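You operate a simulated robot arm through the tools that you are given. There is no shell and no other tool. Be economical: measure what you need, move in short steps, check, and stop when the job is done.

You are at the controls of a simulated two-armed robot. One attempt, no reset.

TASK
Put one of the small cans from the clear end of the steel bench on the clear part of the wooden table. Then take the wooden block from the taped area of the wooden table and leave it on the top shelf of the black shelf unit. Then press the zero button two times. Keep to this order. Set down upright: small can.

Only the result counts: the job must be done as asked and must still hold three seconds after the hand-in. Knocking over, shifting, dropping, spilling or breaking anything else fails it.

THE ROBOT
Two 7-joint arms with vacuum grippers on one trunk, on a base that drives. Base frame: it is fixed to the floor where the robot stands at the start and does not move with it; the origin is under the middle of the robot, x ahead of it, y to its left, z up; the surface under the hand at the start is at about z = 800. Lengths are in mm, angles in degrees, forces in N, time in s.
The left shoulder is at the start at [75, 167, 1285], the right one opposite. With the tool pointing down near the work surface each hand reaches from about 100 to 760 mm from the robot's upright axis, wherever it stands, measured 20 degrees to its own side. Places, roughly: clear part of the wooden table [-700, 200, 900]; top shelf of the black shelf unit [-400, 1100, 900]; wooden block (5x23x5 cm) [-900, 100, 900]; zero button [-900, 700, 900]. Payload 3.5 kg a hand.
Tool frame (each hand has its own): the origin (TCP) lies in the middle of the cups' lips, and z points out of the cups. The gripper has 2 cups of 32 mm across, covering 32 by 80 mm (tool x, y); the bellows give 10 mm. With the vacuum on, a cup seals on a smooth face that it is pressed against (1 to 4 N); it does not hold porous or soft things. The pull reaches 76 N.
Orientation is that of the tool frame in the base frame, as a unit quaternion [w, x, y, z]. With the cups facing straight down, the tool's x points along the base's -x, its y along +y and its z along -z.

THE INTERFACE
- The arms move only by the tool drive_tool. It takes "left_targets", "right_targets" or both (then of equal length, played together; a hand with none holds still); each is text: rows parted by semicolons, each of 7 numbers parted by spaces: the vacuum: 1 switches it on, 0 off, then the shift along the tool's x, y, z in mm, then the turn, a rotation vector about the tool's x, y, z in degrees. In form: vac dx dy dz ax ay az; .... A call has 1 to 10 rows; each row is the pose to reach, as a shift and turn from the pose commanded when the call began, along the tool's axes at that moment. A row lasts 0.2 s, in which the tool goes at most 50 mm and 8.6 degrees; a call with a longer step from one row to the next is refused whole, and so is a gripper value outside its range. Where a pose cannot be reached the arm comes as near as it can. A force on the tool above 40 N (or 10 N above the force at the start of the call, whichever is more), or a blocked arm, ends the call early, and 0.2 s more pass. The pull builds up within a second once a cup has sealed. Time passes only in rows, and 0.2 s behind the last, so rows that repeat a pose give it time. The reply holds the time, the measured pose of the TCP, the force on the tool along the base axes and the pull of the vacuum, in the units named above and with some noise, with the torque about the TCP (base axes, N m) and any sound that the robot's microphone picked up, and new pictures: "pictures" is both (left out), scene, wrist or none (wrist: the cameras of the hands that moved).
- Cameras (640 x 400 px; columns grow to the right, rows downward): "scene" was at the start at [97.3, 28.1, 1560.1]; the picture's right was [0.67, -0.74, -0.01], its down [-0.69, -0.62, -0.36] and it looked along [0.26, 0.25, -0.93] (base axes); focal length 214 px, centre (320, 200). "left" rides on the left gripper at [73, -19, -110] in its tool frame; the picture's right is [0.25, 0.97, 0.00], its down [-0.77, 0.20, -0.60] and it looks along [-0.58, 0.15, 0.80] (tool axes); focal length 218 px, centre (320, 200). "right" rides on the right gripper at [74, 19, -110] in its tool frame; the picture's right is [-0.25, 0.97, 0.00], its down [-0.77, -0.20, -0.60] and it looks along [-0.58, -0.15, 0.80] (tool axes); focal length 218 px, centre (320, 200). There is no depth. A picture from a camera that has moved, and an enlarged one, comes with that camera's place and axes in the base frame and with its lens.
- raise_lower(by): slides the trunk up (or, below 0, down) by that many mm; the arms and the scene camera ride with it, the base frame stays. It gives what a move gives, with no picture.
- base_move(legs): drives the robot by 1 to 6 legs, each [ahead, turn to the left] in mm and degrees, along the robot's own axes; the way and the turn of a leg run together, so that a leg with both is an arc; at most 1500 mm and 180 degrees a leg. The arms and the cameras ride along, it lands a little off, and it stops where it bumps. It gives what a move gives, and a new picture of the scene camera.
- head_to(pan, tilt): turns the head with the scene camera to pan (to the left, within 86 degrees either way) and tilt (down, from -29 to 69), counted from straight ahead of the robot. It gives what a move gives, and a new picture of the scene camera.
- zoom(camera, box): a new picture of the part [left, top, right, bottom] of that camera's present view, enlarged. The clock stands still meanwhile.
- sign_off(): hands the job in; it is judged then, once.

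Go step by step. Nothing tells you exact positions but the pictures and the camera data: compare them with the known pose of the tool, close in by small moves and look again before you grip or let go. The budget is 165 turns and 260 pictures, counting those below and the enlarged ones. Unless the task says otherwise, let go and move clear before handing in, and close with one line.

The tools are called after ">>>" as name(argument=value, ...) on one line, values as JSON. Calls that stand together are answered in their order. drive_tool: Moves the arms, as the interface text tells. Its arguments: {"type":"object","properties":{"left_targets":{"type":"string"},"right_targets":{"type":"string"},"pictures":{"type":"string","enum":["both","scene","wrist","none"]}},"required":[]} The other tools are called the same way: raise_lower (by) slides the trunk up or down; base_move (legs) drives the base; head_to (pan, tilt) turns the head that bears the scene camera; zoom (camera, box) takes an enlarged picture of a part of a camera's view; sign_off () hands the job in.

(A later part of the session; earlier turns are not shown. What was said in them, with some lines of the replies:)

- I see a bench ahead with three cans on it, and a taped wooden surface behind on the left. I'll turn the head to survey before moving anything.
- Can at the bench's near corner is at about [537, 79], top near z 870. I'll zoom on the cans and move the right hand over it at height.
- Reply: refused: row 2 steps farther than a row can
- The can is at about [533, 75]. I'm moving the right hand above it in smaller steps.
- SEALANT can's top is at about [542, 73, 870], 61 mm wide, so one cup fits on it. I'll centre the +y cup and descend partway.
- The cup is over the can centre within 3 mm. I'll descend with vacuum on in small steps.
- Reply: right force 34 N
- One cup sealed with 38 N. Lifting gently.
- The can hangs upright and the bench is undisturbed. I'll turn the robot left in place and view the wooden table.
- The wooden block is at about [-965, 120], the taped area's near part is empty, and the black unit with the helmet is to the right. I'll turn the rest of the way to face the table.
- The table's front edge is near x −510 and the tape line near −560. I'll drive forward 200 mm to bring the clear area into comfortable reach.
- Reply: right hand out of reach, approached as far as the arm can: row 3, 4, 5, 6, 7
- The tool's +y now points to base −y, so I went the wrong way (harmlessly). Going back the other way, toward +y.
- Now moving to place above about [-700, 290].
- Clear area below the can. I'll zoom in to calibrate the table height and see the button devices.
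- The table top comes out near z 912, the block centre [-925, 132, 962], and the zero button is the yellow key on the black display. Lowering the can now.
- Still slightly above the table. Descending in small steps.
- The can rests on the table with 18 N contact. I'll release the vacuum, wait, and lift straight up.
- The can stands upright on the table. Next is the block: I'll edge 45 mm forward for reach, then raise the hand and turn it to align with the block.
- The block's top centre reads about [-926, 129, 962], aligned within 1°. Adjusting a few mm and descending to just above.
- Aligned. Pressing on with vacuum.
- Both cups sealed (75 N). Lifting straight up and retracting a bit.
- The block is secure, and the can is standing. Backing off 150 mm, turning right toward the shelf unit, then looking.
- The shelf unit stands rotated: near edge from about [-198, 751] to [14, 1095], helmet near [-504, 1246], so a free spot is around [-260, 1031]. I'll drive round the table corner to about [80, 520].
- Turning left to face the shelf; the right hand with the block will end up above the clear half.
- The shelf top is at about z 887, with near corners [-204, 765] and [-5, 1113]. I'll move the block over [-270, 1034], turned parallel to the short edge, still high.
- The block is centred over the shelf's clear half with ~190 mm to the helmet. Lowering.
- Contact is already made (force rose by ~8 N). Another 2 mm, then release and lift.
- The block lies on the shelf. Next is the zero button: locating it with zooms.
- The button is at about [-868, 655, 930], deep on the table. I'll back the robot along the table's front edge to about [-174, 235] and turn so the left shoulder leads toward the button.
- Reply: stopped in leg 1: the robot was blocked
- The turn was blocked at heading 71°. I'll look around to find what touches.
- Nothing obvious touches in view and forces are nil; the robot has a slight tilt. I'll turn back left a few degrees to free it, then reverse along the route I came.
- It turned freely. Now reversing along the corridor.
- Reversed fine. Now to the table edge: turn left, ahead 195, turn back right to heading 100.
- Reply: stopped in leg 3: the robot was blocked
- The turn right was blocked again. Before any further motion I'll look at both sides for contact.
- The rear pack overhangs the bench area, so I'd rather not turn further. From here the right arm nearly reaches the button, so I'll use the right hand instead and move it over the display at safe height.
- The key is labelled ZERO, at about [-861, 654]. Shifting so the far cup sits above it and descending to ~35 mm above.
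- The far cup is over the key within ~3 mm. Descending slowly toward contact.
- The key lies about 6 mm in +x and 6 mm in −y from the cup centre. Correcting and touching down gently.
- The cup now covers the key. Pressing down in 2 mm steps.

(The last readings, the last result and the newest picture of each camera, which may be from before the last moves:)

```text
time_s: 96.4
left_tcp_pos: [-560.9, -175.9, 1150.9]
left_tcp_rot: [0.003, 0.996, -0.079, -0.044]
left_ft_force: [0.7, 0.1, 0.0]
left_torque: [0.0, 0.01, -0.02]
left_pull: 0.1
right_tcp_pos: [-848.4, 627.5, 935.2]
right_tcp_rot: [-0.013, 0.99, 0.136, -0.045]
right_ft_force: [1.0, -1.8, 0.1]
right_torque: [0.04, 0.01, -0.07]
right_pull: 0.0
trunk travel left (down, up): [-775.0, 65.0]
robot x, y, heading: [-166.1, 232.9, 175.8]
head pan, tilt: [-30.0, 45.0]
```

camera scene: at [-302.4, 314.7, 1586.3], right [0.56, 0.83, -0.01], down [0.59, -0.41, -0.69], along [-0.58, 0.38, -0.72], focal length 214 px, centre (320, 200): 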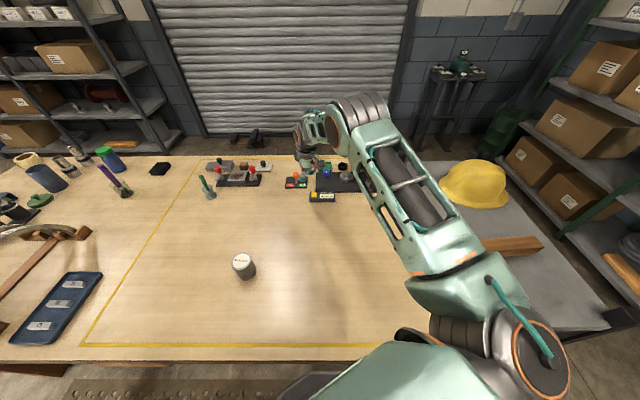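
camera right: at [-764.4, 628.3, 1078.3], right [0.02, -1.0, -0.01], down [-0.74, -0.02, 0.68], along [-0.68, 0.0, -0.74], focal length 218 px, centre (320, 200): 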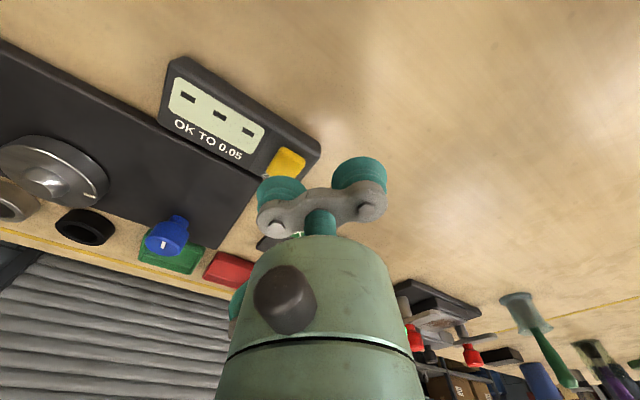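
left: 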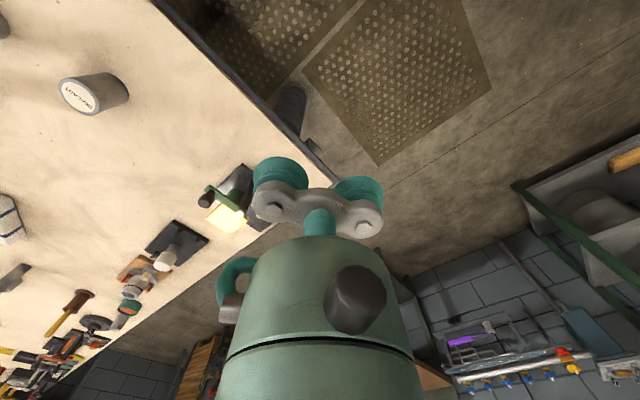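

>>> zoom(camera="scene", box=[290, 165, 350, 207])

>>> zoom(camera="right", box=[200, 80, 400, 220])

```text
9.52 times, centred on (320, 186) of scene
camera zoom: at [-302.1, 314.3, 1586.4], right [0.56, 0.83, -0.01], down [0.59, -0.41, -0.69], along [-0.58, 0.38, -0.72], focal length 2043 px, centre (320, 333)
```

zoom: 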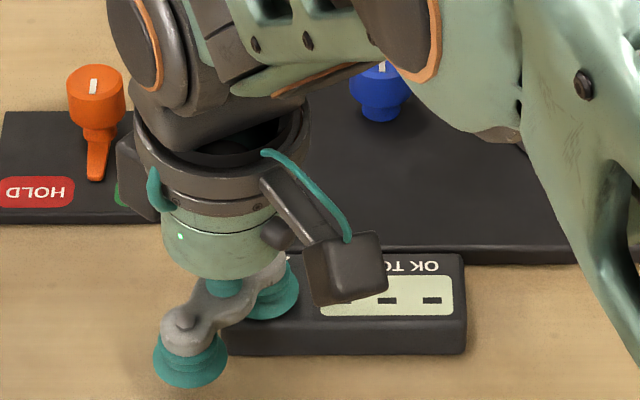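

```text
2.86 times, centred on (300, 150) of right
camera zoom: at [-763.3, 627.0, 1037.2], right [0.02, -1.0, -0.01], down [-0.74, -0.02, 0.68], along [-0.68, 0.0, -0.74], focal length 624 px, centre (377, 343)
```

zoom: 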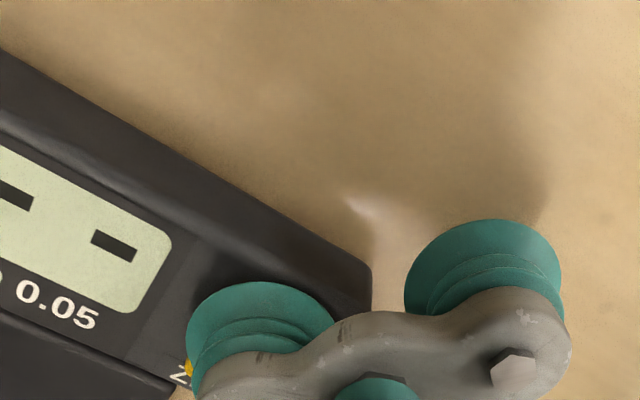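

Cup seems about to touch. Continuing down in small increments.

>>> drive_tool(right_targets="0 0 0 2 0 0 0; 0 0 0 4 0 0 0; 0 0 0 4 0 0 0", pictures="none")

```text
time_s: 97.2
left_tcp_pos: [-560.8, -176.8, 1150.1]
left_tcp_rot: [0.004, 0.996, -0.079, -0.044]
left_ft_force: [0.1, -0.2, -0.1]
left_torque: [-0.02, 0.0, 0.02]
left_pull: 0.1
right_tcp_pos: [-850.3, 628.4, 931.9]
right_tcp_rot: [-0.013, 0.99, 0.136, -0.045]
right_ft_force: [2.5, -3.0, 1.6]
right_torque: [0.09, 0.03, 0.01]
right_pull: 0.0
trunk travel left (down, up): [-775.0, 65.0]
robot x, y, heading: [-166.0, 231.8, 175.8]
head pan, tilt: [-30.0, 45.0]
heard: click
```

A click was heard — first press. Releasing upward.

>>> drive_tool(right_targets="0 0 0 -5 0 0 0; 0 0 0 -14 0 0 0; 0 0 0 -14 0 0 0", pictures="none")

>>> zoom(camera="scene", box=[290, 165, 350, 207])

```text
time_s: 98.0
left_tcp_pos: [-561.0, -176.0, 1150.4]
left_tcp_rot: [0.004, 0.996, -0.079, -0.044]
left_ft_force: [-0.2, 0.5, -0.1]
left_torque: [0.04, -0.02, -0.01]
left_pull: 0.0
right_tcp_pos: [-847.7, 628.7, 944.1]
right_tcp_rot: [-0.013, 0.99, 0.135, -0.045]
right_ft_force: [1.2, -0.5, 0.8]
right_torque: [0.04, 0.0, 0.0]
right_pull: 0.1
trunk travel left (down, up): [-775.0, 65.0]
robot x, y, heading: [-166.2, 235.0, 175.8]
head pan, tilt: [-30.0, 45.0]
```

```text
9.52 times, centred on (320, 186) of scene
camera zoom: at [-302.6, 314.4, 1586.3], right [0.56, 0.83, -0.01], down [0.59, -0.41, -0.69], along [-0.58, 0.38, -0.72], focal length 2043 px, centre (320, 333)
```

zoom: 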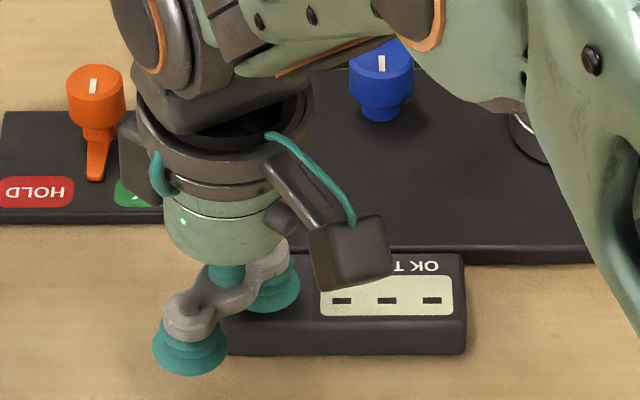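

The unit did not shift. Second press the same way.

>>> drive_tool(right_targets="0 0 0 5 0 0 0; 0 0 0 10 0 0 0; 0 0 0 12 0 0 0; 0 0 0 14 0 0 0; 0 0 0 14 0 0 0", pictures="none")

```text
time_s: 99.2
left_tcp_pos: [-560.8, -176.0, 1149.4]
left_tcp_rot: [0.003, 0.996, -0.079, -0.044]
left_ft_force: [0.1, -0.7, -0.7]
left_torque: [0.02, 0.0, -0.04]
left_pull: 0.1
right_tcp_pos: [-849.0, 627.2, 930.2]
right_tcp_rot: [-0.013, 0.99, 0.135, -0.045]
right_ft_force: [1.2, -0.3, 1.3]
right_torque: [0.04, 0.05, 0.0]
right_pull: 0.0
trunk travel left (down, up): [-775.0, 65.0]
robot x, y, heading: [-168.1, 227.7, 175.8]
head pan, tilt: [-30.0, 45.0]
```

No click yet; pressing 2 mm further.

>>> drive_tool(right_targets="0 0 0 1 0 0 0; 0 0 0 2 0 0 0; 0 0 0 2 0 0 0", pictures="none")

```text
time_s: 100.0
left_tcp_pos: [-560.4, -174.5, 1150.6]
left_tcp_rot: [0.003, 0.996, -0.077, -0.044]
left_ft_force: [0.6, 0.0, -0.6]
left_torque: [-0.02, 0.02, 0.01]
left_pull: 0.1
right_tcp_pos: [-848.9, 628.4, 928.8]
right_tcp_rot: [-0.014, 0.99, 0.135, -0.045]
right_ft_force: [1.5, -1.4, 1.9]
right_torque: [0.06, 0.08, -0.11]
right_pull: 0.0
trunk travel left (down, up): [-775.0, 65.0]
robot x, y, heading: [-167.2, 230.0, 175.8]
head pan, tilt: [-30.0, 45.0]
heard: click
```

A second click was heard. Rising clear now and checking the display.

>>> drive_tool(right_targets="0 0 0 -10 0 0 0; 0 0 0 -40 0 0 0; 0 0 0 -80 0 0 0; 0 0 0 -120 0 0 0; 0 20 30 -150 0 0 0; 0 30 60 -170 0 0 0; 0 30 100 -180 0 0 0; 0 30 100 -180 0 0 0", pictures="both")

>>> zoom(camera="scene", box=[280, 160, 360, 216])

```text
time_s: 101.8
left_tcp_pos: [-560.9, -174.2, 1150.8]
left_tcp_rot: [0.004, 0.996, -0.078, -0.044]
left_ft_force: [-0.3, -0.4, 1.0]
left_torque: [0.02, 0.01, 0.03]
left_pull: 0.0
right_tcp_pos: [-774.4, 540.8, 1101.3]
right_tcp_rot: [-0.012, 0.99, 0.135, -0.045]
right_ft_force: [0.0, -0.4, -0.7]
right_torque: [0.01, 0.01, -0.02]
right_pull: 0.1
trunk travel left (down, up): [-775.0, 65.0]
robot x, y, heading: [-164.3, 233.3, 175.6]
head pan, tilt: [-30.0, 45.0]
camera scene: at [-302.4, 315.0, 1586.3], right [0.56, 0.83, -0.01], down [0.59, -0.41, -0.69], along [-0.58, 0.38, -0.72], focal length 214 px, centre (320, 200)
camera right: at [-688.9, 539.0, 1204.0], right [0.02, -1.0, -0.01], down [-0.74, -0.02, 0.68], along [-0.68, 0.0, -0.74], focal length 218 px, centre (320, 200)
```

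scene: 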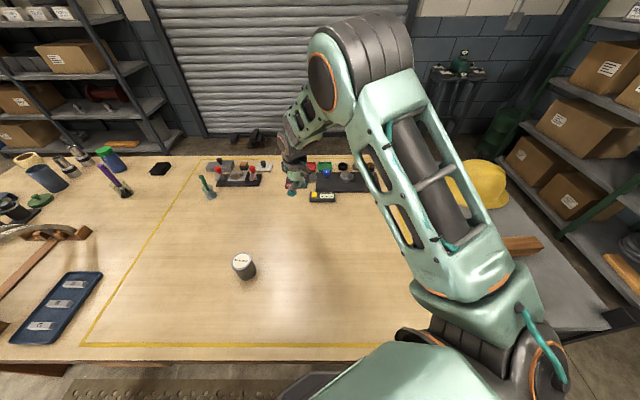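
right: 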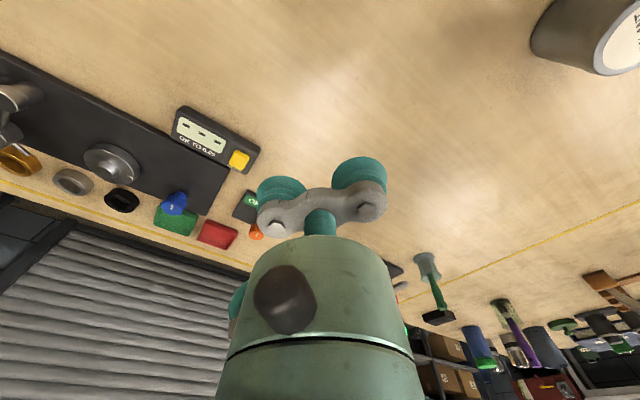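

```text
7.14 times, centred on (320, 188) of scene
camera zoom: at [-302.4, 315.0, 1586.3], right [0.56, 0.83, -0.01], down [0.59, -0.41, -0.69], along [-0.58, 0.38, -0.72], focal length 1532 px, centre (320, 286)
```

zoom: 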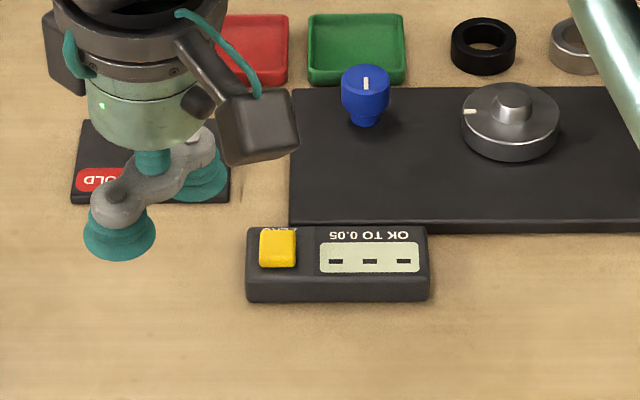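

The can is upright inside the taped clear area, the block is on the shelf top, the zero key clicked twice, and both hands are clear. Handing in.

>>> sign_off()

```text
The job is handed in.
```

I did all three steps in order and handed the job in: the SEALANT can is upright on the clear part of the wooden table, the wooden block is on the top shelf of the black shelf unit, and the zero button was pressed twice (two clicks heard). Twice the base stopped mid-turn against something I couldn't identify. Nothing looked moved in the pictures afterwards, but they did not show everything around the base.
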